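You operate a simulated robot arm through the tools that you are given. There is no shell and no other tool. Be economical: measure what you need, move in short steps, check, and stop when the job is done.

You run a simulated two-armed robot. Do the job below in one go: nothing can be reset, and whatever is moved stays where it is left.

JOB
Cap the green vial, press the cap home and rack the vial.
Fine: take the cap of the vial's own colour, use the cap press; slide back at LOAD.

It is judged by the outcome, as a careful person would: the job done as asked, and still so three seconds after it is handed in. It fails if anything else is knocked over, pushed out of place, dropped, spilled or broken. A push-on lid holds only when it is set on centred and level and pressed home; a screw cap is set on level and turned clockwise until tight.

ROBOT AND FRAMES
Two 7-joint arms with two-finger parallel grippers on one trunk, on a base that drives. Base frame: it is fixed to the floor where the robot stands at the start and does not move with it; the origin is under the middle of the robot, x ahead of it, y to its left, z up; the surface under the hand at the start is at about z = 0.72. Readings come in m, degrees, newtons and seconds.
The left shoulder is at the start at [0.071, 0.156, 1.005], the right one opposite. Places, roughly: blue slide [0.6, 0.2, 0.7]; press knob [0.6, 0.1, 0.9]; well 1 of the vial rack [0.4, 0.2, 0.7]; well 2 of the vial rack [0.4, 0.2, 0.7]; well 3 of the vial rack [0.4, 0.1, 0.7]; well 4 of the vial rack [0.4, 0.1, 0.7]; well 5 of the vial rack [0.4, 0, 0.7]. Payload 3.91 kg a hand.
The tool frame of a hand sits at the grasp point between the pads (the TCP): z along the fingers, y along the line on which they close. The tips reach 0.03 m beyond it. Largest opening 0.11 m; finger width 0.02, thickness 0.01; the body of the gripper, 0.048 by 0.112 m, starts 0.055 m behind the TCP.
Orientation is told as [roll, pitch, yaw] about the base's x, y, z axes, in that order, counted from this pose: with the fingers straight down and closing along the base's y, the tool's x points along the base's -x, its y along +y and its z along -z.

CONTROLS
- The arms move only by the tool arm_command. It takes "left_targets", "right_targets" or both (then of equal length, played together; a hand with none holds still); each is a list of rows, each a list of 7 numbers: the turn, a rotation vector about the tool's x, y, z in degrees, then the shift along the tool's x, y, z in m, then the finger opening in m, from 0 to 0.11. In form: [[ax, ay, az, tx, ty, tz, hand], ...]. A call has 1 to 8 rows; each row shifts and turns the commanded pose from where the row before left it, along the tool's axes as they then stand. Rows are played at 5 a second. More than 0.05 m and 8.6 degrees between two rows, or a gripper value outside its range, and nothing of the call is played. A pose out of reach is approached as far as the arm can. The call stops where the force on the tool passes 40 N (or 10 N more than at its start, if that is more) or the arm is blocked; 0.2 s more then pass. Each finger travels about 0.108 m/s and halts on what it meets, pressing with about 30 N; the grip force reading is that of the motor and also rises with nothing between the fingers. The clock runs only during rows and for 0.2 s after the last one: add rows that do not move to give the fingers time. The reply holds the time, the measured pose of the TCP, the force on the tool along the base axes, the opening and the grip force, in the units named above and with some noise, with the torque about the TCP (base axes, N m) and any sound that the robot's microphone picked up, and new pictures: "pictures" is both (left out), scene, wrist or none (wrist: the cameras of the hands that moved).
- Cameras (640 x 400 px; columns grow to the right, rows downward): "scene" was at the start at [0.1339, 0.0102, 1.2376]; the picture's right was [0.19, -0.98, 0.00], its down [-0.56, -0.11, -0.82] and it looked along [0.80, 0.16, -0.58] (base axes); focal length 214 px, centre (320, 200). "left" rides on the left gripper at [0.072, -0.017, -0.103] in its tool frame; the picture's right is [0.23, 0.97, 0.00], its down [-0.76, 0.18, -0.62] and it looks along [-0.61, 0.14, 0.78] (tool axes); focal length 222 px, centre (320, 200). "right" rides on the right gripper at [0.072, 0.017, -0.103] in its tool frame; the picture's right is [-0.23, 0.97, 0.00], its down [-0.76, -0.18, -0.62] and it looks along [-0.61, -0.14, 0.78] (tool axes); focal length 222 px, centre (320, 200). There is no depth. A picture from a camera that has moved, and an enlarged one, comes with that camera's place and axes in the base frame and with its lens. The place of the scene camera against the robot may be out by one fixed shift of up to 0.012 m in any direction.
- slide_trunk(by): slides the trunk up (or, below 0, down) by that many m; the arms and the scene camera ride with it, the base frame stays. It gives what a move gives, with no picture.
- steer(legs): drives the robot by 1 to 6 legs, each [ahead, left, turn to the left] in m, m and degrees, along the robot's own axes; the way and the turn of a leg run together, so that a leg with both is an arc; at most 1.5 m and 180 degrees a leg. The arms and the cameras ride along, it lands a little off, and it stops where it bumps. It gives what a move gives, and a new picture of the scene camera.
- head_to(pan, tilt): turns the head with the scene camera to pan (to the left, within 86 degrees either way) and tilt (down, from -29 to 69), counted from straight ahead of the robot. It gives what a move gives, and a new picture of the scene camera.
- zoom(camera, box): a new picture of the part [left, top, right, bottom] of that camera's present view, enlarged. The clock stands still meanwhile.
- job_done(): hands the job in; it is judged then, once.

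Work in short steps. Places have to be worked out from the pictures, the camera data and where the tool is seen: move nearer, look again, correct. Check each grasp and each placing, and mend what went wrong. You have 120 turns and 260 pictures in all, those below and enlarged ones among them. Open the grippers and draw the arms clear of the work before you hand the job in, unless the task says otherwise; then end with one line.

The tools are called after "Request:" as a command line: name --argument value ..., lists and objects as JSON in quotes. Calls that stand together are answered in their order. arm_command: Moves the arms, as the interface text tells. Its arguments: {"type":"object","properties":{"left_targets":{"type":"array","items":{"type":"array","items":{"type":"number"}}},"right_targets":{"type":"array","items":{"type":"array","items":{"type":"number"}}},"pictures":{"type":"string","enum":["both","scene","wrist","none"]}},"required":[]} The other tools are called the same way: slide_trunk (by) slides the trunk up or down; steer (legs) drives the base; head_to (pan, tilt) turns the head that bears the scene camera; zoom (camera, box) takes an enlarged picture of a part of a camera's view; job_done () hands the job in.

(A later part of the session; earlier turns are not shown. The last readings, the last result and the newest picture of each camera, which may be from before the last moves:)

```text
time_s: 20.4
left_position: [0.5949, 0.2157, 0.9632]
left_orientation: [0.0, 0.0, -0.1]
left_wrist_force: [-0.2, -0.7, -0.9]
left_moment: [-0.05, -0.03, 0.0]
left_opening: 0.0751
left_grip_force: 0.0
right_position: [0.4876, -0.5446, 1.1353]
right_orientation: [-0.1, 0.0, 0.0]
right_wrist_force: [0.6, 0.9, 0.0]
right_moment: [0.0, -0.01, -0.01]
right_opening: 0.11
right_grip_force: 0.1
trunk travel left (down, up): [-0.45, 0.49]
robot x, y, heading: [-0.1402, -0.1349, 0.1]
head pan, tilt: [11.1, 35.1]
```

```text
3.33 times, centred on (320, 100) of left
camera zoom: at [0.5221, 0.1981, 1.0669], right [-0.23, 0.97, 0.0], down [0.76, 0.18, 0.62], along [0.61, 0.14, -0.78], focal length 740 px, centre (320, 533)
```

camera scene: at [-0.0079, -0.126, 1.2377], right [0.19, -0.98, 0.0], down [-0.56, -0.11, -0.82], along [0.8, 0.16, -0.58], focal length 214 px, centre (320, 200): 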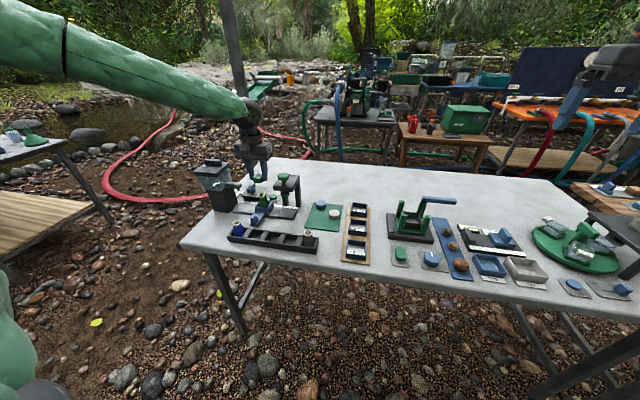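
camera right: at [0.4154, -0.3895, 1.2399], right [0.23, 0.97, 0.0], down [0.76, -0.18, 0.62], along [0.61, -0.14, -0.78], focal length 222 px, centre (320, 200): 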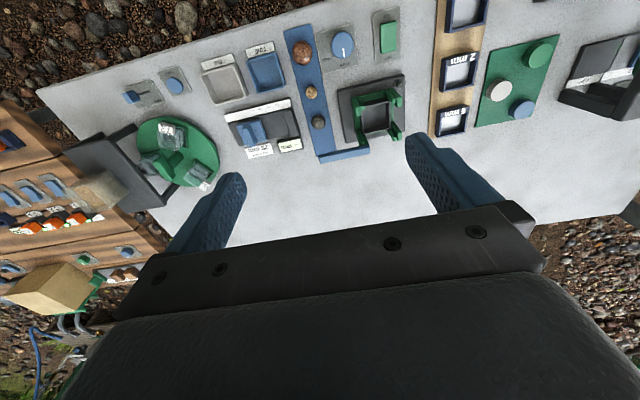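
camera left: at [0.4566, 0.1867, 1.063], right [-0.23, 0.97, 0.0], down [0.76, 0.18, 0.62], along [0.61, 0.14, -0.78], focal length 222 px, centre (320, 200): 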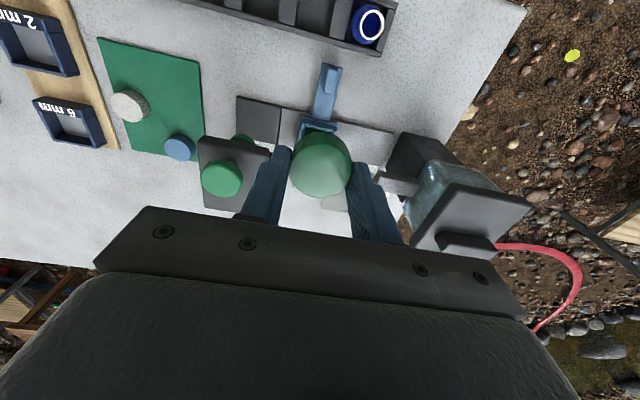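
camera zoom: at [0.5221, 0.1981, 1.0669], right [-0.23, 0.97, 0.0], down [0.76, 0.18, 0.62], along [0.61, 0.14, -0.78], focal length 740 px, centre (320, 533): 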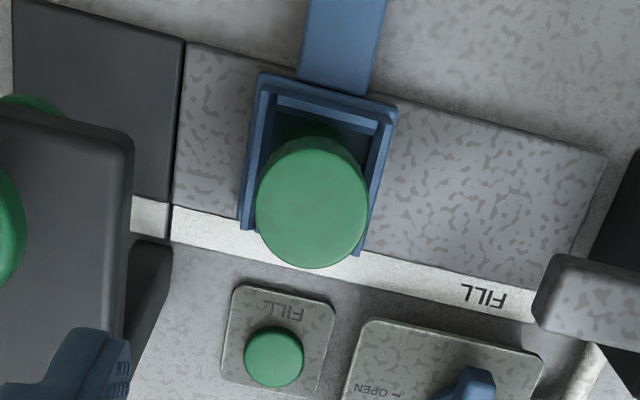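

Cap sits level over the neck. Next: the slide's handle fin near (0.51, 0.213). Move above it and lower partway to check.

Request:
arm_command --left_targets '[[0, 0, 0, 0.042, 0, 0, 0.06], [0, 0, 0, 0.042, 0, 0, 0.06], [0, 0, 0, 0, 0, 0.05, 0.06], [0, 0, 0, 0, 0, 0.05, 0.06], [0, 0, 0, 0, 0, 0.03, 0.06], [0, 0, 0, 0, 0, 0, 0.06]]' --pictures "wrist"

Request:
zoom --camera "left" --box '[220, 60, 420, 210]'

Request:
zoom --camera "scene" --box '[220, 180, 290, 236]'

```text
time_s: 21.8
left_position: [0.5135, 0.2143, 0.8338]
left_orientation: [0.0, -0.1, -0.1]
left_wrist_force: [-0.9, 0.0, 0.5]
left_moment: [0.01, -0.01, -0.03]
left_opening: 0.06
left_grip_force: 0.1
right_position: [0.4864, -0.5442, 1.1342]
right_orientation: [0.0, 0.0, -0.1]
right_wrist_force: [-0.3, 0.1, -0.2]
right_moment: [0.03, 0.01, -0.02]
right_opening: 0.1101
right_grip_force: 0.1
trunk travel left (down, up): [-0.45, 0.49]
robot x, y, heading: [-0.1392, -0.1344, -0.1]
head pan, tilt: [11.1, 35.1]
camera left: at [0.44, 0.197, 0.9373], right [-0.23, 0.97, 0.0], down [0.76, 0.18, 0.62], along [0.61, 0.14, -0.78], focal length 222 px, centre (320, 200)
```

left: 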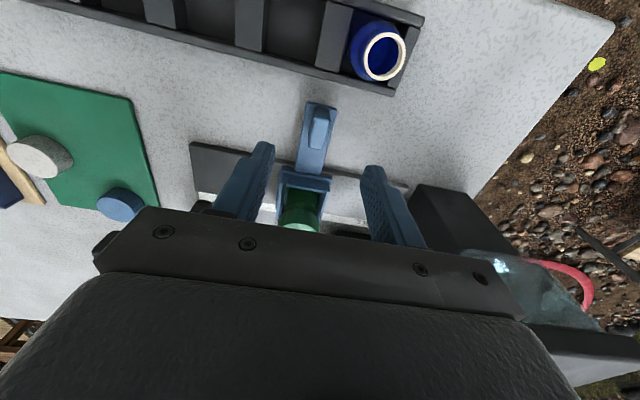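

```text
2.67 times, centred on (320, 135) of left
camera zoom: at [0.44, 0.197, 0.9373], right [-0.23, 0.97, 0.0], down [0.76, 0.18, 0.62], along [0.61, 0.14, -0.78], focal length 592 px, centre (320, 373)
```

zoom: 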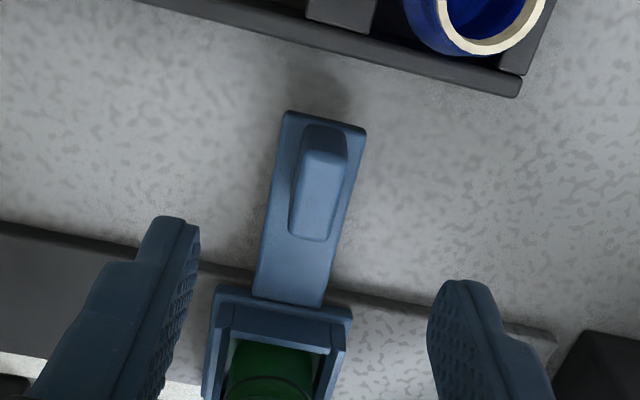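

```text
7.14 times, centred on (255, 208) of scene
camera zoom: at [-0.0082, -0.1259, 1.2377], right [0.19, -0.98, 0.0], down [-0.56, -0.11, -0.82], along [0.8, 0.16, -0.57], focal length 1532 px, centre (784, 143)
```

zoom: 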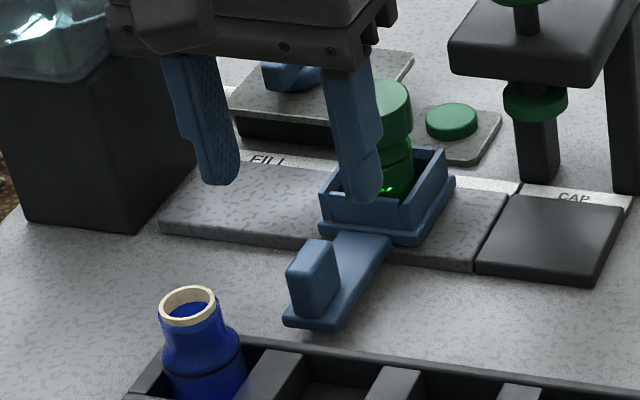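

Fin is aligned with the hand. Descend to TCP z≈0.772 and close on the fin.

Request:
arm_command --left_targets '[[0, 0, 0, 0, 0, 0.03, 0.05], [0, 0, 0, 0, 0, 0.032, 0.05], [0, 0, 0, 0, 0, 0, 0.005], [0, 0, 0, 0, 0, 0, 0.005], [0, 0, 0, 0, 0, 0, 0.005]]' --pictures "wrist"

Request:
zoom --camera "scene" --box '[220, 170, 290, 226]'

```text
time_s: 23.0
left_position: [0.5114, 0.2137, 0.7716]
left_orientation: [0.0, 0.1, -0.1]
left_wrist_force: [1.5, -0.5, -6.6]
left_moment: [0.0, -1.28, 0.06]
left_opening: 0.0136
left_grip_force: 45.3
right_position: [0.4862, -0.5443, 1.1361]
right_orientation: [-0.1, 0.0, 0.0]
right_wrist_force: [-0.2, -0.4, -1.2]
right_moment: [0.04, 0.01, 0.02]
right_opening: 0.1101
right_grip_force: 0.0
trunk travel left (down, up): [-0.45, 0.49]
robot x, y, heading: [-0.1414, -0.1359, 0.0]
head pan, tilt: [11.1, 35.1]
camera left: at [0.4383, 0.196, 0.8757], right [-0.22, 0.97, 0.0], down [0.76, 0.18, 0.62], along [0.61, 0.14, -0.78], focal length 222 px, centre (320, 200)
```

left: 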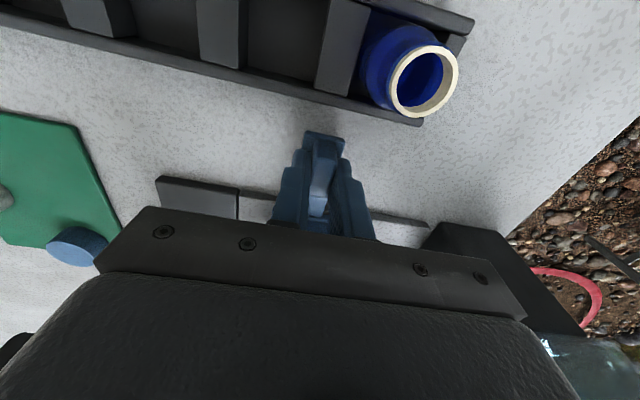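

```text
7.14 times, centred on (255, 198) of scene
camera zoom: at [-0.0072, -0.1257, 1.2375], right [0.19, -0.98, 0.0], down [-0.57, -0.11, -0.82], along [0.8, 0.16, -0.58], focal length 1532 px, centre (784, 214)
```

zoom: 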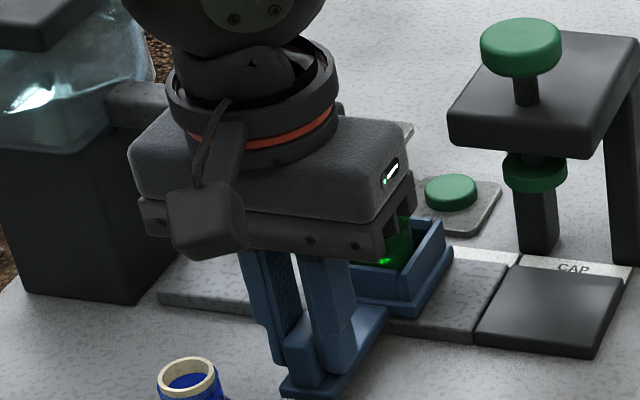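

Fin is gripped. Slide toward CAP (−y) in small steps, watching forces.

Request:
arm_command --left_targets '[[0, 0, 0, 0, -0.01, 0, 0.005], [0, 0, 0, 0, -0.015, 0, 0.005], [0, 0, 0, 0, -0.015, 0, 0.005], [0, 0, 0, 0, 0, 0, 0.005]]' --pictures "none"

Request:
zoom --camera "scene" --box '[220, 170, 290, 226]'

```text
time_s: 24.0
left_position: [0.5117, 0.1735, 0.7724]
left_orientation: [0.0, 0.0, 0.0]
left_wrist_force: [-4.6, 0.3, -24.2]
left_moment: [-0.06, -0.66, 0.12]
left_opening: 0.0135
left_grip_force: 45.6
right_position: [0.4875, -0.5447, 1.1353]
right_orientation: [0.1, 0.1, -0.1]
right_wrist_force: [-0.2, 0.6, -0.1]
right_moment: [0.02, -0.02, 0.0]
right_opening: 0.1103
right_grip_force: 0.0
trunk travel left (down, up): [-0.45, 0.49]
robot x, y, heading: [-0.1393, -0.1345, -0.1]
head pan, tilt: [11.1, 35.1]
```

```text
7.14 times, centred on (255, 198) of scene
camera zoom: at [-0.0065, -0.125, 1.2373], right [0.19, -0.98, 0.0], down [-0.57, -0.11, -0.82], along [0.8, 0.16, -0.58], focal length 1532 px, centre (784, 214)
```

zoom: 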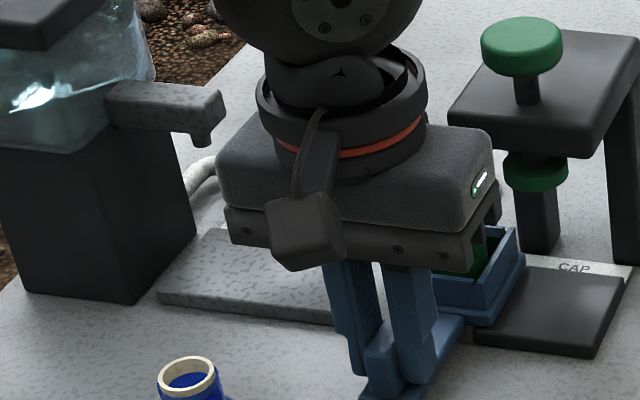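

Request:
arm_command --left_targets '[[0, 0, 0, 0, 0, 0.0007, 0.005], [0, 0, 0, 0, -0.015, 0, 0.005], [0, 0, 0, 0, -0.015, 0, 0.005], [0, 0, 0, 0, 0, 0, 0.005]]' --pictures "none"

Request:
zoom --camera "scene" --box '[230, 160, 300, 216]'

```text
time_s: 25.0
left_position: [0.5112, 0.1438, 0.7725]
left_orientation: [-0.1, 0.1, -0.1]
left_wrist_force: [-12.7, 0.1, -30.0]
left_moment: [0.01, 0.22, 0.03]
left_opening: 0.0135
left_grip_force: 45.6
right_position: [0.4879, -0.543, 1.1357]
right_orientation: [0.0, 0.2, 0.0]
right_wrist_force: [0.7, -0.5, -0.2]
right_moment: [0.02, 0.0, -0.01]
right_opening: 0.1101
right_grip_force: 0.0
trunk travel left (down, up): [-0.45, 0.49]
robot x, y, heading: [-0.141, -0.1365, -0.1]
head pan, tilt: [11.1, 35.1]
```

```text
7.14 times, centred on (265, 188) of scene
camera zoom: at [-0.0066, -0.1249, 1.2374], right [0.19, -0.98, 0.0], down [-0.57, -0.11, -0.82], along [0.8, 0.16, -0.58], focal length 1532 px, centre (713, 286)
```

zoom: 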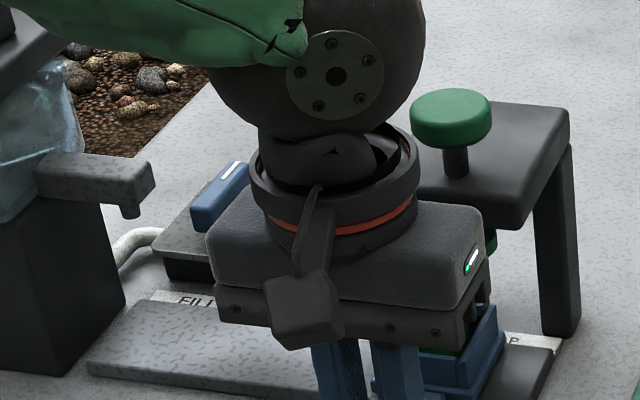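

Relieve the side loads a little and continue toward CAP.

Request:
arm_command --left_targets '[[0, 0, 0, 0.0008, 0, 0.0012, 0.02], [0, 0, 0, 0, 0, 0, 0.02], [0, 0, 0, 0, -0.01, 0, 0.018], [0, 0, 0, 0, -0.01, 0, 0.018], [0, 0, 0, 0, 0, 0, 0.018]]' --pictures "none"

Request:
zoom --camera "scene" --box '[240, 170, 310, 226]'

```text
time_s: 26.2
left_position: [0.5117, 0.1247, 0.7708]
left_orientation: [0.1, 0.0, -0.1]
left_wrist_force: [-0.5, 0.4, -0.3]
left_moment: [0.01, 0.02, -0.01]
left_opening: 0.0179
left_grip_force: 0.0
right_position: [0.4873, -0.5445, 1.1357]
right_orientation: [0.1, 0.0, 0.0]
right_wrist_force: [-0.6, 0.2, -0.3]
right_moment: [-0.03, 0.0, 0.01]
right_opening: 0.1098
right_grip_force: 0.1
trunk travel left (down, up): [-0.45, 0.49]
robot x, y, heading: [-0.139, -0.1332, -0.2]
head pan, tilt: [11.1, 35.1]
```

```text
7.14 times, centred on (275, 198) of scene
camera zoom: at [-0.0077, -0.1257, 1.2377], right [0.19, -0.98, 0.0], down [-0.56, -0.11, -0.82], along [0.8, 0.16, -0.58], focal length 1532 px, centre (641, 214)
```

zoom: 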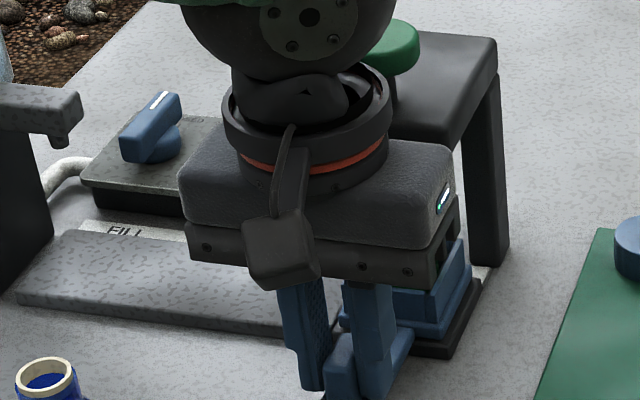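

Slide moves freely with a loose hold. Continue in small steps until the end stop is felt.

Request:
arm_command --left_targets '[[0, 0, 0, 0, -0.004, 0, 0.018], [0, 0, 0, 0, -0.004, 0, 0.018], [0, 0, 0, 0, 0, 0, 0.018]]' --pictures "none"

Request:
zoom --camera "scene" --box '[250, 180, 310, 228]'

Request:
zoom --camera "left" --box '[160, 40, 480, 240]'

```text
time_s: 27.0
left_position: [0.5113, 0.1177, 0.772]
left_orientation: [0.0, 0.1, -0.1]
left_wrist_force: [4.1, 11.4, 0.4]
left_moment: [0.12, -0.12, 0.0]
left_opening: 0.024
left_grip_force: 6.4
right_position: [0.4877, -0.5437, 1.1359]
right_orientation: [-0.1, 0.0, -0.1]
right_wrist_force: [-0.5, 0.3, -0.5]
right_moment: [0.01, -0.01, -0.03]
right_opening: 0.1099
right_grip_force: 0.0
trunk travel left (down, up): [-0.45, 0.49]
robot x, y, heading: [-0.1423, -0.1378, -0.3]
head pan, tilt: [11.1, 35.1]
```

```text
8.33 times, centred on (280, 204) of scene
camera zoom: at [-0.0073, -0.1251, 1.2376], right [0.19, -0.98, 0.0], down [-0.56, -0.11, -0.82], along [0.8, 0.16, -0.58], focal length 1787 px, centre (653, 167)
```

zoom: 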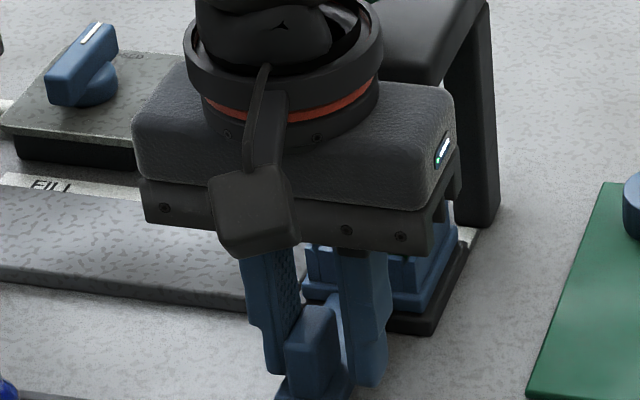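

```text
2.00 times, centred on (320, 140) of left
camera zoom: at [0.4375, 0.0997, 0.8746], right [-0.23, 0.97, 0.0], down [0.76, 0.18, 0.62], along [0.61, 0.14, -0.78], focal length 444 px, centre (320, 320)
```

zoom: 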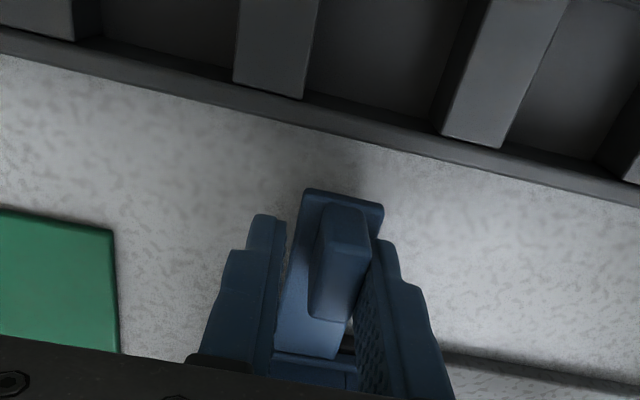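

End stop felt (11 N). Open, lift straight up and check that the vial stands under the press.

Request:
arm_command --left_targets '[[0, 0, 0, 0, 0.004, 0, 0.04], [0, 0, 0, 0, 0, 0, 0.045], [0, 0, 0, 0, 0, -0.04, 0.045], [0, 0, 0, 0.03, 0, -0.03, 0.045], [0, 0, 0, 0, 0, -0.05, 0.045], [0, 0, 0, 0, 0, -0.05, 0.045], [0, 0, 0, 0, 0, -0.05, 0.045], [0, 0, 0, 0, 0, 0, 0.045]]' --pictures "none"

Request:
zoom --camera "scene" --box '[250, 165, 310, 213]'

Request:
zoom --camera "left" --box '[220, 40, 420, 190]'

```text
time_s: 28.8
left_position: [0.4811, 0.1171, 0.9919]
left_orientation: [0.0, 0.0, -0.1]
left_wrist_force: [0.0, 0.2, 0.8]
left_moment: [0.02, 0.01, 0.01]
left_opening: 0.0451
left_grip_force: 0.0
right_position: [0.4889, -0.5454, 1.1349]
right_orientation: [0.0, 0.1, -0.1]
right_wrist_force: [0.6, 0.4, 0.1]
right_moment: [-0.03, 0.05, 0.01]
right_opening: 0.1101
right_grip_force: 0.0
trunk travel left (down, up): [-0.45, 0.49]
robot x, y, heading: [-0.1394, -0.138, -0.1]
head pan, tilt: [11.1, 35.1]
```

```text
8.33 times, centred on (280, 189) of scene
camera zoom: at [-0.007, -0.1256, 1.2375], right [0.19, -0.98, 0.0], down [-0.57, -0.11, -0.82], along [0.8, 0.16, -0.58], focal length 1787 px, centre (653, 292)
```

zoom: 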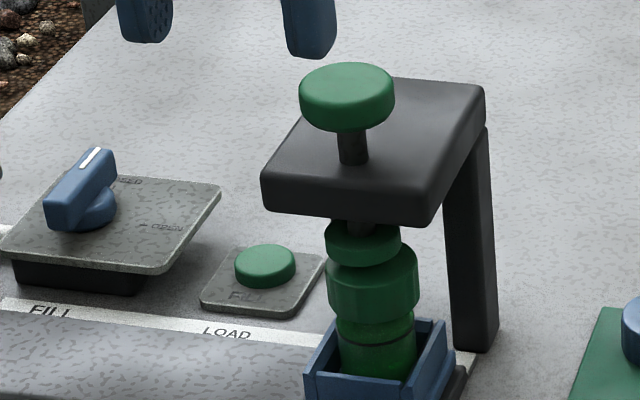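

```text
2.67 times, centred on (320, 115) of left
camera zoom: at [0.4087, 0.098, 1.0961], right [-0.23, 0.97, 0.0], down [0.76, 0.18, 0.62], along [0.61, 0.14, -0.78], focal length 592 px, centre (320, 427)
```

zoom: 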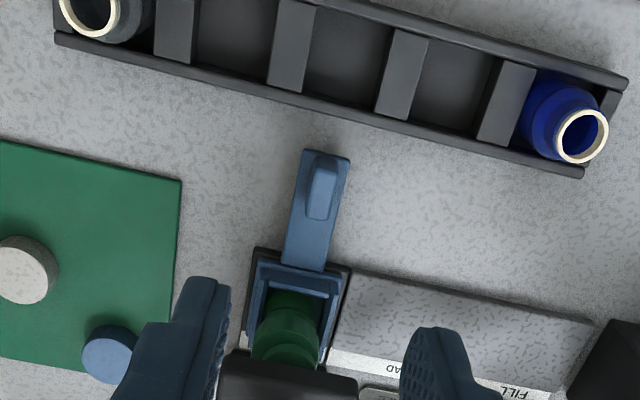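

The capped vial is concentric under the plunger. Now close the fingers and move above the knob (est. (0.595, 0.121), top ≈0.885).

Request:
arm_command --left_targets '[[0, 0, 0, -0.04, 0.002, 0, 0.02], [0, 0, 0, -0.04, 0.002, 0, 0], [0, 0, 0, -0.034, 0, 0, 0], [0, 0, 0, 0, 0, 0.02, 0], [0, 0, 0, 0, 0, 0, 0]]' --pictures "none"

Request:
zoom --camera "left" --box '[220, 60, 420, 210]'

Request:
zoom --camera "scene" --box '[250, 155, 310, 203]'

```text
time_s: 30.0
left_position: [0.5975, 0.1218, 0.9744]
left_orientation: [0.2, -0.1, 0.0]
left_wrist_force: [0.1, 0.0, 0.0]
left_moment: [0.02, -0.01, 0.01]
left_opening: 0.0
left_grip_force: 30.2
right_position: [0.4868, -0.5454, 1.135]
right_orientation: [0.0, 0.1, -0.3]
right_wrist_force: [0.5, -0.3, 0.5]
right_moment: [0.0, 0.0, 0.0]
right_opening: 0.11
right_grip_force: 0.1
trunk travel left (down, up): [-0.45, 0.49]
robot x, y, heading: [-0.1432, -0.1362, -0.3]
head pan, tilt: [11.1, 35.1]
```

```text
2.67 times, centred on (320, 135) of left
camera zoom: at [0.5246, 0.1041, 1.077], right [-0.22, 0.97, 0.0], down [0.76, 0.18, 0.62], along [0.61, 0.14, -0.78], focal length 592 px, centre (320, 373)
```

zoom: 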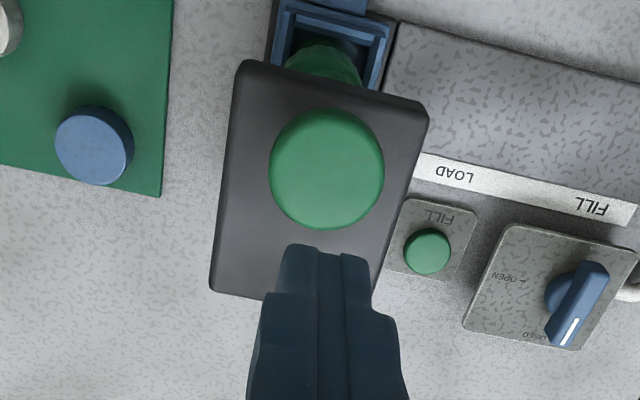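

```text
8.33 times, centred on (280, 179) of scene
camera zoom: at [-0.0076, -0.1264, 1.2377], right [0.19, -0.98, 0.0], down [-0.56, -0.11, -0.82], along [0.8, 0.16, -0.58], focal length 1787 px, centre (653, 375)
```

zoom: 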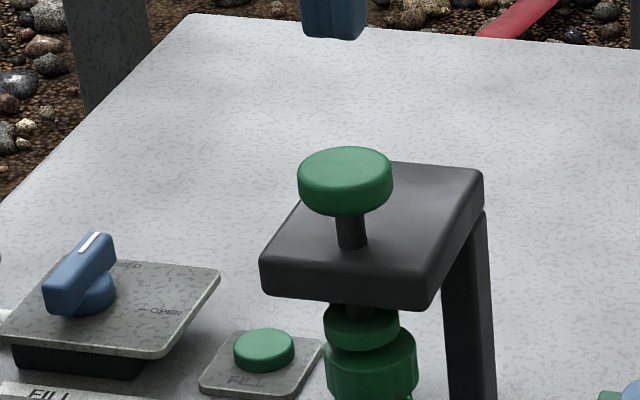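

Knob is centred near tool x≈+4 mm. Shift back 4 mm and descend toward contact.

Request:
arm_command --left_targets '[[0, 0, 0, 0.004, 0.001, 0.02, 0], [0, 0, 0, 0, 0, 0.015, 0], [0, 0, 0, 0, 0, 0.01, 0], [0, 0, 0, 0, 0, 0, 0]]' --pictures "none"

Request:
zoom --camera "left" --box '[220, 60, 420, 210]'

Request:
zoom --camera "scene" --box '[250, 155, 310, 203]'

```text
time_s: 31.0
left_position: [0.5923, 0.1237, 0.9289]
left_orientation: [0.0, -0.1, -0.1]
left_wrist_force: [1.2, -0.8, 0.6]
left_moment: [-0.01, -0.02, -0.01]
left_opening: 0.0
left_grip_force: 29.8
right_position: [0.4868, -0.5439, 1.1352]
right_orientation: [0.0, 0.0, -0.1]
right_wrist_force: [0.4, 0.1, 0.3]
right_moment: [0.02, 0.03, -0.02]
right_opening: 0.11
right_grip_force: 0.0
trunk travel left (down, up): [-0.45, 0.49]
robot x, y, heading: [-0.1417, -0.1359, -0.1]
head pan, tilt: [11.1, 35.1]
```

```text
2.67 times, centred on (320, 135) of left
camera zoom: at [0.5185, 0.1054, 1.0313], right [-0.23, 0.97, 0.0], down [0.76, 0.18, 0.62], along [0.61, 0.14, -0.78], focal length 592 px, centre (320, 373)
```

zoom: 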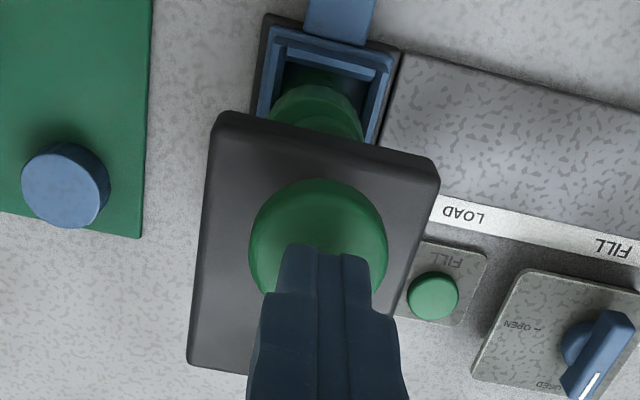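

```text
8.33 times, centred on (280, 179) of scene
camera zoom: at [-0.0077, -0.126, 1.2377], right [0.19, -0.98, 0.0], down [-0.56, -0.11, -0.82], along [0.8, 0.16, -0.58], focal length 1787 px, centre (653, 375)
```

zoom: 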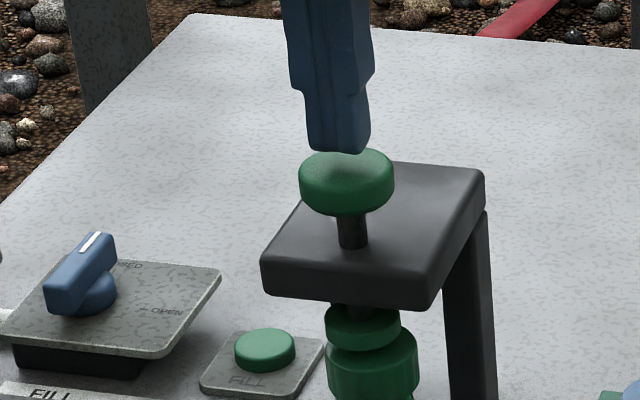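

Fingertips are right above the knob centre. Press down in 5 mm rows.

Request:
arm_command --left_targets '[[0, 0, 0, 0, 0, 0.005, 0], [0, 0, 0, 0, 0, 0.005, 0], [0, 0, 0, 0, 0, 0.005, 0], [0, 0, 0, 0, 0, 0.005, 0], [0, 0, 0, 0, 0, 0, 0]]' --pictures "none"

Request:
zoom --camera "scene" --box '[250, 160, 310, 208]'

```text
time_s: 32.2
left_position: [0.5909, 0.1233, 0.9081]
left_orientation: [0.1, -0.1, -0.1]
left_wrist_force: [0.2, 1.9, 13.7]
left_moment: [0.07, 0.01, -0.13]
left_opening: 0.0003
left_grip_force: 29.8
right_position: [0.4877, -0.5449, 1.1351]
right_orientation: [0.0, 0.0, -0.1]
right_wrist_force: [0.7, 0.8, -0.6]
right_moment: [0.01, 0.0, 0.01]
right_opening: 0.1099
right_grip_force: 0.2
trunk travel left (down, up): [-0.45, 0.49]
robot x, y, heading: [-0.1409, -0.137, 0.1]
head pan, tilt: [11.1, 35.1]
heard: click, snap
```

```text
8.33 times, centred on (280, 184) of scene
camera zoom: at [-0.0084, -0.1261, 1.238], right [0.19, -0.98, 0.0], down [-0.56, -0.11, -0.82], along [0.8, 0.16, -0.57], focal length 1787 px, centre (653, 333)
```

zoom: 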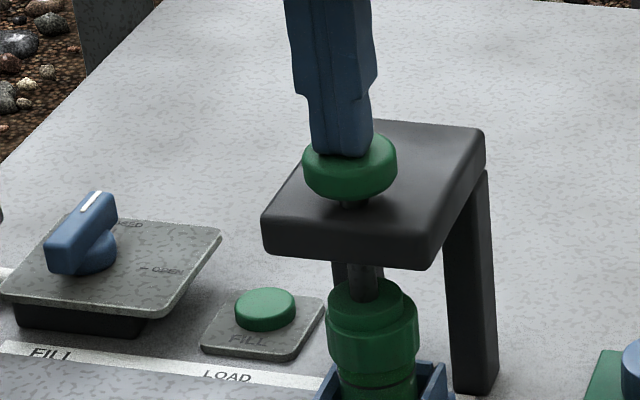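

Heard "click, snap". Add a slight extra push to ensure it's fully home.

Request:
arm_command --left_targets '[[0, 0, 0, 0, 0, 0.002, 0], [0, 0, 0, 0, 0, 0.001, 0], [0, 0, 0, 0, 0, 0, 0]]' --pictures "none"

Request:
zoom --camera "scene" --box '[250, 160, 310, 208]'

```text
time_s: 33.0
left_position: [0.5909, 0.1231, 0.9074]
left_orientation: [0.0, -0.5, 0.0]
left_wrist_force: [-7.1, 2.3, 19.5]
left_moment: [0.04, 0.4, -0.05]
left_opening: 0.0
left_grip_force: 30.3
right_position: [0.4868, -0.5439, 1.1363]
right_orientation: [-0.1, -0.2, -0.1]
right_wrist_force: [0.3, -0.7, -0.1]
right_moment: [0.0, -0.01, 0.02]
right_opening: 0.1103
right_grip_force: 0.1
trunk travel left (down, up): [-0.45, 0.49]
robot x, y, heading: [-0.1445, -0.1379, 0.2]
head pan, tilt: [11.1, 35.1]
stopped in row 3 (left hand): the force on the tool passed its limit at 42 N (the readings are from after the stop); the commanded pose is now the measured one
```

```text
8.33 times, centred on (280, 184) of scene
camera zoom: at [-0.0095, -0.1259, 1.2376], right [0.19, -0.98, 0.0], down [-0.56, -0.11, -0.82], along [0.8, 0.16, -0.57], focal length 1787 px, centre (653, 333)
```

zoom: 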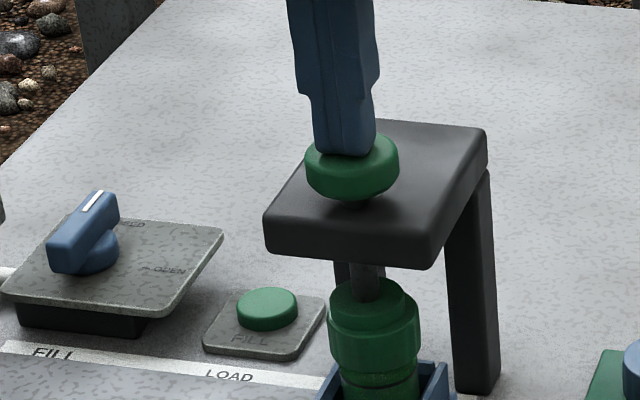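

Firm bottoming at 42 N: cap home. Raise off the knob and check that the plunger springs back.

Request:
arm_command --left_targets '[[0, 0, 0, 0, 0, -0.01, 0], [0, 0.5, 0, 0, 0, -0.03, 0], [0, 0, 0, 0, 0, -0.04, 0], [0, 0, 0, 0.04, 0, 0, 0], [0, 0, 0, 0.04, 0, 0, 0.02], [0, 0, 0, 0, 0, 0, 0.05], [0, 0, 0, 0, 0, 0, 0.05]]' --pictures "none"

Request:
zoom --camera "scene" --box '[250, 160, 310, 208]'

Request:
zoom --camera "left" --box '[220, 40, 420, 190]'

```text
time_s: 34.6
left_position: [0.5131, 0.1283, 0.987]
left_orientation: [0.1, 0.2, -0.1]
left_wrist_force: [0.1, -0.5, 0.3]
left_moment: [-0.03, -0.03, 0.02]
left_opening: 0.05
left_grip_force: 0.1
right_position: [0.4875, -0.5446, 1.1356]
right_orientation: [0.1, 0.0, -0.1]
right_wrist_force: [-0.3, 0.2, -0.4]
right_moment: [-0.01, 0.0, 0.0]
right_opening: 0.11
right_grip_force: 0.1
trunk travel left (down, up): [-0.45, 0.49]
robot x, y, heading: [-0.139, -0.1362, -0.1]
head pan, tilt: [11.1, 35.1]
```

```text
8.33 times, centred on (280, 184) of scene
camera zoom: at [-0.008, -0.1256, 1.2377], right [0.19, -0.98, 0.0], down [-0.56, -0.11, -0.82], along [0.8, 0.16, -0.58], focal length 1787 px, centre (653, 333)
```

zoom: 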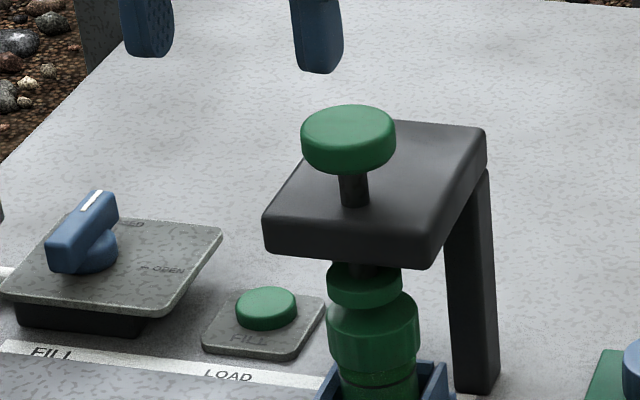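

```text
2.67 times, centred on (320, 115) of left
camera zoom: at [0.4403, 0.1102, 1.0898], right [-0.23, 0.97, 0.0], down [0.76, 0.18, 0.62], along [0.6, 0.14, -0.78], focal length 592 px, centre (320, 427)
```

zoom: 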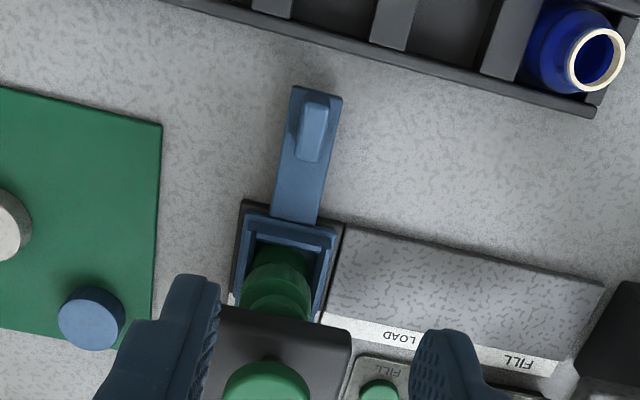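

Plunger is back up and the cap sits lower. Descend on the handle again (fin at ≈(0.512, 0.123)) with fingers open.

Request:
arm_command --left_targets '[[0, 0, 0, 0.001, -0.003, 0.045, 0.05], [0, 0, 0, 0, 0, 0.045, 0.05], [0, 0, 0, 0, 0, 0.045, 0.05], [0, 0, 0, 0, 0, 0.045, 0.05], [0, 0, 0, 0, 0, 0.033, 0.05], [0, 0, 0, 0, 0, 0, 0.022], [0, 0, 0, 0, 0, 0, 0.02], [0, 0, 0, 0, 0, 0, 0.02]]' --pictures "wrist"

```text
time_s: 36.4
left_position: [0.5126, 0.1194, 0.7747]
left_orientation: [0.0, 0.3, -0.1]
left_wrist_force: [-1.1, 0.7, 0.4]
left_moment: [-0.01, 0.0, 0.03]
left_opening: 0.02
left_grip_force: 0.0
right_position: [0.4869, -0.5441, 1.1357]
right_orientation: [0.0, 0.0, -0.1]
right_wrist_force: [0.1, -0.3, 0.9]
right_moment: [-0.03, 0.01, -0.01]
right_opening: 0.1101
right_grip_force: 0.2
trunk travel left (down, up): [-0.45, 0.49]
robot x, y, heading: [-0.1447, -0.1328, 0.0]
head pan, tilt: [11.1, 35.1]
camera left: at [0.4396, 0.103, 0.8776], right [-0.23, 0.97, 0.0], down [0.76, 0.18, 0.62], along [0.6, 0.14, -0.78], focal length 222 px, centre (320, 200)
```

left: 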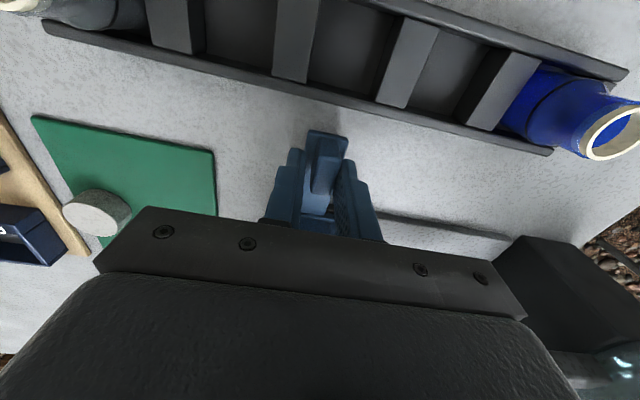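

Loosely around the fin. Push the slide back toward LOAD (fin y was 0.2137).

Request:
arm_command --left_targets '[[0, 0, 0, 0, 0.012, 0, 0.02], [0, 0, 0, 0, 0.016, 0, 0.02], [0, 0, 0, 0, 0.016, 0, 0.02], [0, 0, 0, 0, 0.016, 0, 0.02], [0, 0, 0, 0, 0.016, 0, 0.02], [0, 0, 0, 0, 0.014, 0, 0.02], [0, 0, 0, 0, 0, 0, 0.02]]' --pictures "none"

Request:
zoom --camera "scene" --box '[220, 170, 290, 226]'

```text
time_s: 38.0
left_position: [0.5102, 0.211, 0.7723]
left_orientation: [0.0, 0.3, -0.1]
left_wrist_force: [0.5, -0.6, -0.3]
left_moment: [0.0, 0.03, -0.01]
left_opening: 0.0202
left_grip_force: 0.1
right_position: [0.488, -0.5448, 1.1366]
right_orientation: [0.0, 0.1, -0.1]
right_wrist_force: [-0.5, -0.4, 0.7]
right_moment: [-0.06, -0.01, 0.0]
right_opening: 0.11
right_grip_force: 0.2
trunk travel left (down, up): [-0.45, 0.49]
robot x, y, heading: [-0.141, -0.1344, -0.0]
head pan, tilt: [11.1, 35.1]
```

```text
7.14 times, centred on (255, 198) of scene
camera zoom: at [-0.0075, -0.126, 1.2376], right [0.19, -0.98, 0.0], down [-0.56, -0.11, -0.82], along [0.8, 0.16, -0.58], focal length 1532 px, centre (784, 214)
```

zoom: 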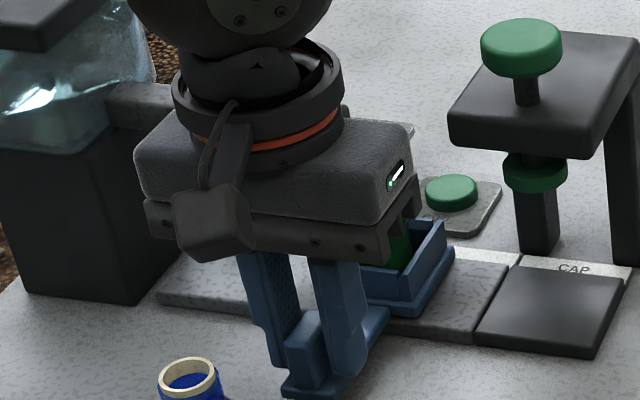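

Slide is ~2 mm short of the original spot. Push 3 mm more, then open, lift, and compare with the LOAD mark.

Request:
arm_command --left_targets '[[0, 0, 0, 0, 0.003, 0, 0.02], [0, 0, 0, 0, 0, 0, 0.02], [0, 0, 0, 0, -0.001, 0, 0.045], [0, 0, 0, 0, 0, 0, 0.05], [0, 0, 0, 0, 0, -0.05, 0.05], [0, 0, 0, 0, 0, -0.05, 0.05], [0, 0, 0, 0, 0, -0.05, 0.06], [0, 0, 0, 0, 0, -0.04, 0.06]]' --pictures "none"

Request:
zoom --camera "scene" --box '[235, 180, 285, 220]'

Request:
zoom --camera "left" --box '[220, 40, 420, 190]'

```text
time_s: 39.8
left_position: [0.5135, 0.2118, 0.9643]
left_orientation: [0.0, 0.4, 0.0]
left_wrist_force: [0.4, -0.6, 0.9]
left_moment: [0.0, 0.01, 0.04]
left_opening: 0.0602
left_grip_force: 0.0
right_position: [0.4874, -0.5445, 1.1359]
right_orientation: [-0.1, 0.1, -0.1]
right_wrist_force: [0.6, -1.1, -0.2]
right_moment: [0.0, 0.01, -0.01]
right_opening: 0.1101
right_grip_force: 0.1
trunk travel left (down, up): [-0.45, 0.49]
robot x, y, heading: [-0.1422, -0.1329, 0.0]
head pan, tilt: [11.1, 35.1]
```

```text
10.00 times, centred on (260, 200) of scene
camera zoom: at [-0.0081, -0.1261, 1.2377], right [0.19, -0.98, 0.0], down [-0.56, -0.11, -0.82], along [0.8, 0.16, -0.57], focal length 2145 px, centre (920, 200)
```

zoom: 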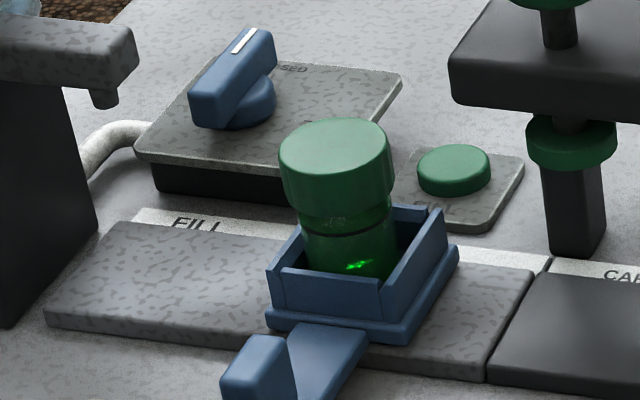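

```text
2.67 times, centred on (320, 115) of left
camera zoom: at [0.4405, 0.1944, 1.0669], right [-0.23, 0.97, 0.0], down [0.76, 0.18, 0.62], along [0.6, 0.14, -0.78], focal length 592 px, centre (320, 427)
```

zoom: 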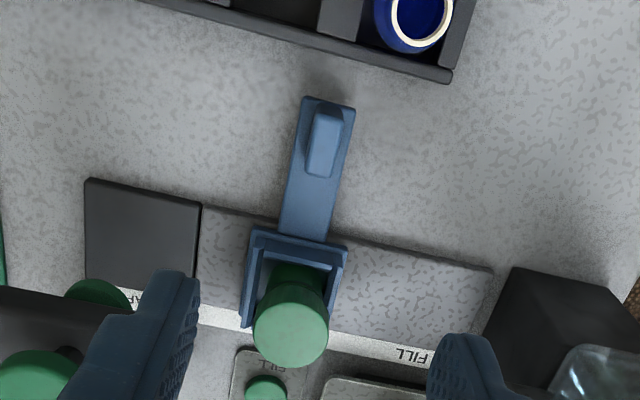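

Slide is back at LOAD (within a pixel), cap seated lower and level. Now go above the vial with open fingers and check before grasping by the cap.

Request:
arm_command --left_targets '[[0, -0.3, 0, -0.04, 0.001, 0, 0.065], [0, 0, 0, -0.037, 0, 0, 0.065], [0, 0, 0, 0, 0, 0.045, 0.065], [0, 0, 0, 0, 0, 0.045, 0.065], [0, 0, 0, 0, 0, 0, 0.065]]' --pictures "none"

Request:
zoom --camera "left" --box '[220, 60, 420, 210]'

Request:
zoom --camera "scene" --box '[230, 165, 290, 213]'

```text
time_s: 41.0
left_position: [0.5868, 0.2098, 0.8711]
left_orientation: [-0.1, 0.0, -0.1]
left_wrist_force: [-0.8, 0.1, 0.3]
left_moment: [0.0, -0.01, 0.01]
left_opening: 0.065
left_grip_force: 0.0
right_position: [0.486, -0.5446, 1.1362]
right_orientation: [0.0, -0.1, -0.1]
right_wrist_force: [-0.6, 0.2, 1.0]
right_moment: [0.0, 0.0, 0.02]
right_opening: 0.11
right_grip_force: 0.2
trunk travel left (down, up): [-0.45, 0.49]
robot x, y, heading: [-0.1422, -0.1351, -0.2]
head pan, tilt: [11.1, 35.1]
```

```text
2.67 times, centred on (320, 135) of left
camera zoom: at [0.5128, 0.1922, 0.975], right [-0.23, 0.97, 0.0], down [0.76, 0.18, 0.62], along [0.61, 0.14, -0.78], focal length 592 px, centre (320, 373)
```

zoom: 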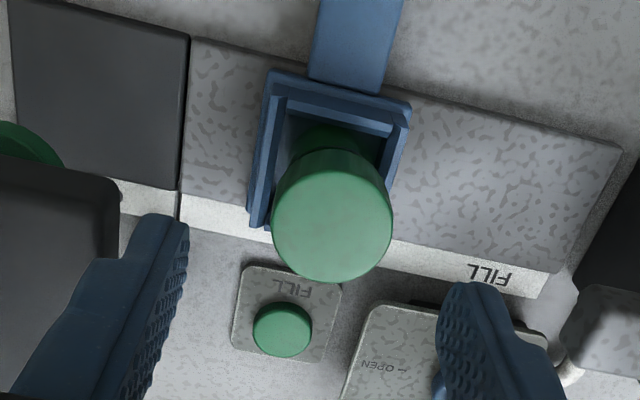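

```text
8.33 times, centred on (260, 189) of scene
camera zoom: at [-0.0082, -0.1258, 1.2378], right [0.19, -0.98, 0.0], down [-0.56, -0.11, -0.82], along [0.8, 0.16, -0.57], focal length 1787 px, centre (820, 292)
```

zoom: 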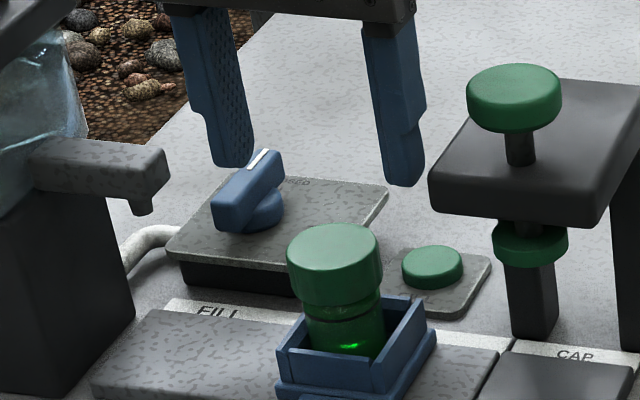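

Cap is at tool offset (−3, +5 mm), top z≈0.798. Align, descend to TCP 0.806, and grip the cap.

Request:
arm_command --left_targets '[[0, 0, 0, -0.003, 0.005, 0.02, 0.065], [0, 0, 0, 0, 0, 0.025, 0.06], [0, 0, 0, 0, 0, 0.02, 0.06], [0, 0, 0, 0, 0, 0, 0.06]]' --pictures "none"

Request:
zoom --camera "left" --box '[220, 70, 420, 220]'

Request:
zoom --camera "scene" --box '[230, 165, 290, 213]'

```text
time_s: 42.0
left_position: [0.5915, 0.2165, 0.8066]
left_orientation: [0.1, -0.1, 0.0]
left_wrist_force: [-0.4, 0.1, 0.3]
left_moment: [-0.01, 0.02, 0.01]
left_opening: 0.06
left_grip_force: 0.1
right_position: [0.4878, -0.5448, 1.1351]
right_orientation: [0.0, -0.1, -0.1]
right_wrist_force: [0.3, 0.4, -0.3]
right_moment: [-0.04, -0.04, 0.04]
right_opening: 0.1101
right_grip_force: 0.1
trunk travel left (down, up): [-0.45, 0.49]
robot x, y, heading: [-0.142, -0.1315, 0.1]
head pan, tilt: [11.1, 35.1]
```

```text
2.67 times, centred on (320, 145) of left
camera zoom: at [0.5185, 0.2002, 0.9109], right [-0.23, 0.97, 0.0], down [0.76, 0.18, 0.62], along [0.61, 0.14, -0.78], focal length 592 px, centre (320, 347)
```

zoom: 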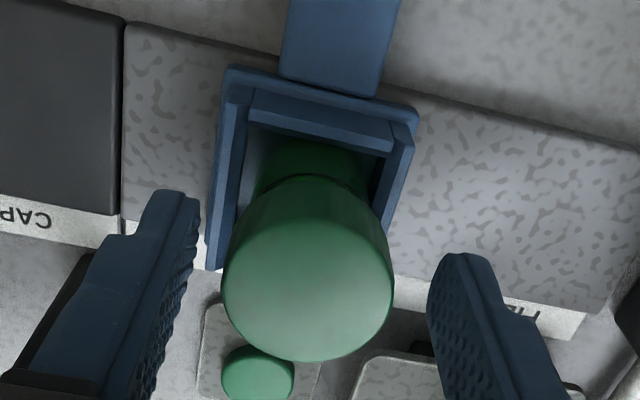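

```text
8.33 times, centred on (260, 189) of scene
camera zoom: at [-0.0079, -0.126, 1.2377], right [0.19, -0.98, 0.0], down [-0.56, -0.11, -0.82], along [0.8, 0.16, -0.58], focal length 1787 px, centre (820, 292)
```

zoom: 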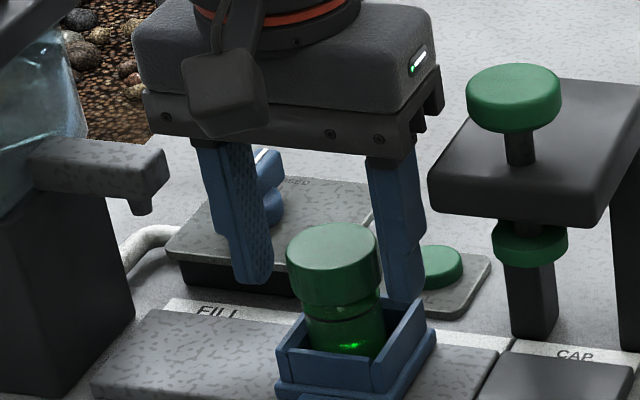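

Centred in x; shift −3 mm in y, then close on the cap.

Request:
arm_command --left_targets '[[0, 0, 0, 0.0008, -0.003, 0, 0.06], [0, 0, 0, 0, 0, 0, 0.045], [0, 0, 0, 0, 0, 0, 0.03], [0, 0, 0, 0, 0, 0, 0.03], [0, 0, 0, 0, 0, 0, 0.03]]' --pictures "none"

Request:
zoom --camera "scene" --box '[230, 165, 290, 213]'

```text
time_s: 43.2
left_position: [0.5921, 0.2161, 0.8055]
left_orientation: [0.0, 0.1, -0.1]
left_wrist_force: [-0.1, -0.4, 1.2]
left_moment: [-0.01, -0.02, 0.0]
left_opening: 0.0361
left_grip_force: 30.0
right_position: [0.4877, -0.5442, 1.1365]
right_orientation: [0.0, 0.0, -0.2]
right_wrist_force: [0.4, -0.6, -0.4]
right_moment: [-0.03, -0.01, 0.03]
right_opening: 0.1099
right_grip_force: 0.0
trunk travel left (down, up): [-0.45, 0.49]
robot x, y, heading: [-0.14, -0.1347, 0.1]
head pan, tilt: [11.1, 35.1]
```

```text
8.33 times, centred on (260, 189) of scene
camera zoom: at [-0.0076, -0.1258, 1.2376], right [0.19, -0.98, 0.0], down [-0.56, -0.11, -0.82], along [0.8, 0.16, -0.58], focal length 1787 px, centre (820, 292)
```

zoom: 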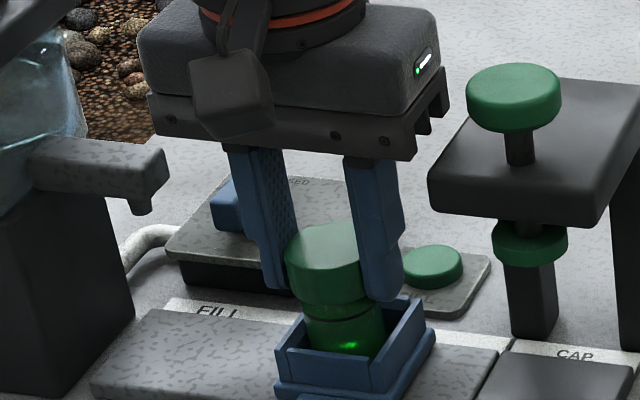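

Gripped at 36 mm. Lift gently 3 cm and check that the vial comes along, hanging straight, and the slide stays.

Request:
arm_command --left_targets '[[0, 0, 0, 0, 0, -0.01, 0.03], [0, 0, 0, 0, 0, -0.02, 0.03], [0, 0, 0, 0, 0, 0, 0.03]]' --pictures "none"

Request:
zoom --camera "scene" --box '[230, 165, 290, 213]'

Request:
zoom --camera "left" --box '[220, 70, 420, 220]'

```text
time_s: 44.0
left_position: [0.5898, 0.2169, 0.8368]
left_orientation: [0.1, 0.0, 0.0]
left_wrist_force: [0.6, -0.6, -0.4]
left_moment: [0.04, -0.04, 0.01]
left_opening: 0.0361
left_grip_force: 29.6
right_position: [0.488, -0.5449, 1.1356]
right_orientation: [-0.1, 0.1, 0.0]
right_wrist_force: [0.6, -0.2, 0.1]
right_moment: [-0.02, 0.03, -0.01]
right_opening: 0.1102
right_grip_force: 0.0
trunk travel left (down, up): [-0.45, 0.49]
robot x, y, heading: [-0.1401, -0.1372, -0.3]
head pan, tilt: [11.1, 35.1]
heard: snap
```

```text
8.33 times, centred on (260, 189) of scene
camera zoom: at [-0.0072, -0.1256, 1.2376], right [0.19, -0.98, 0.0], down [-0.56, -0.11, -0.82], along [0.8, 0.16, -0.58], focal length 1787 px, centre (820, 292)
```

zoom: 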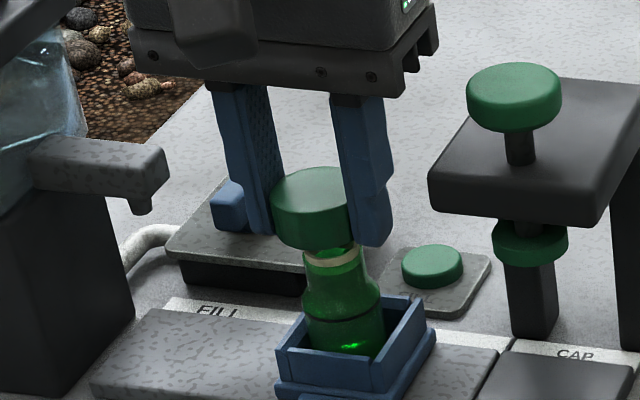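

```text
2.67 times, centred on (320, 145) of left
camera zoom: at [0.5172, 0.1986, 0.9395], right [-0.23, 0.97, 0.0], down [0.76, 0.18, 0.62], along [0.61, 0.14, -0.78], focal length 592 px, centre (320, 347)
```

zoom: 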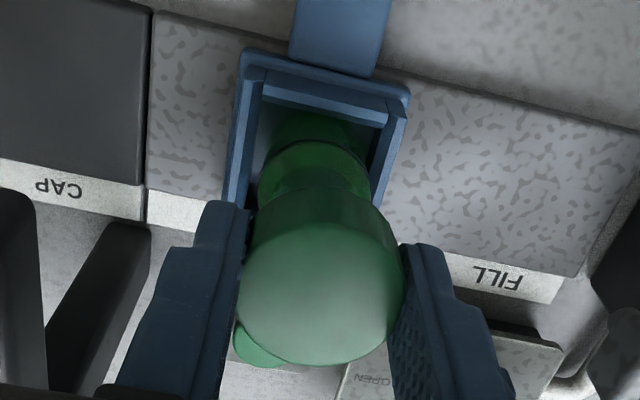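

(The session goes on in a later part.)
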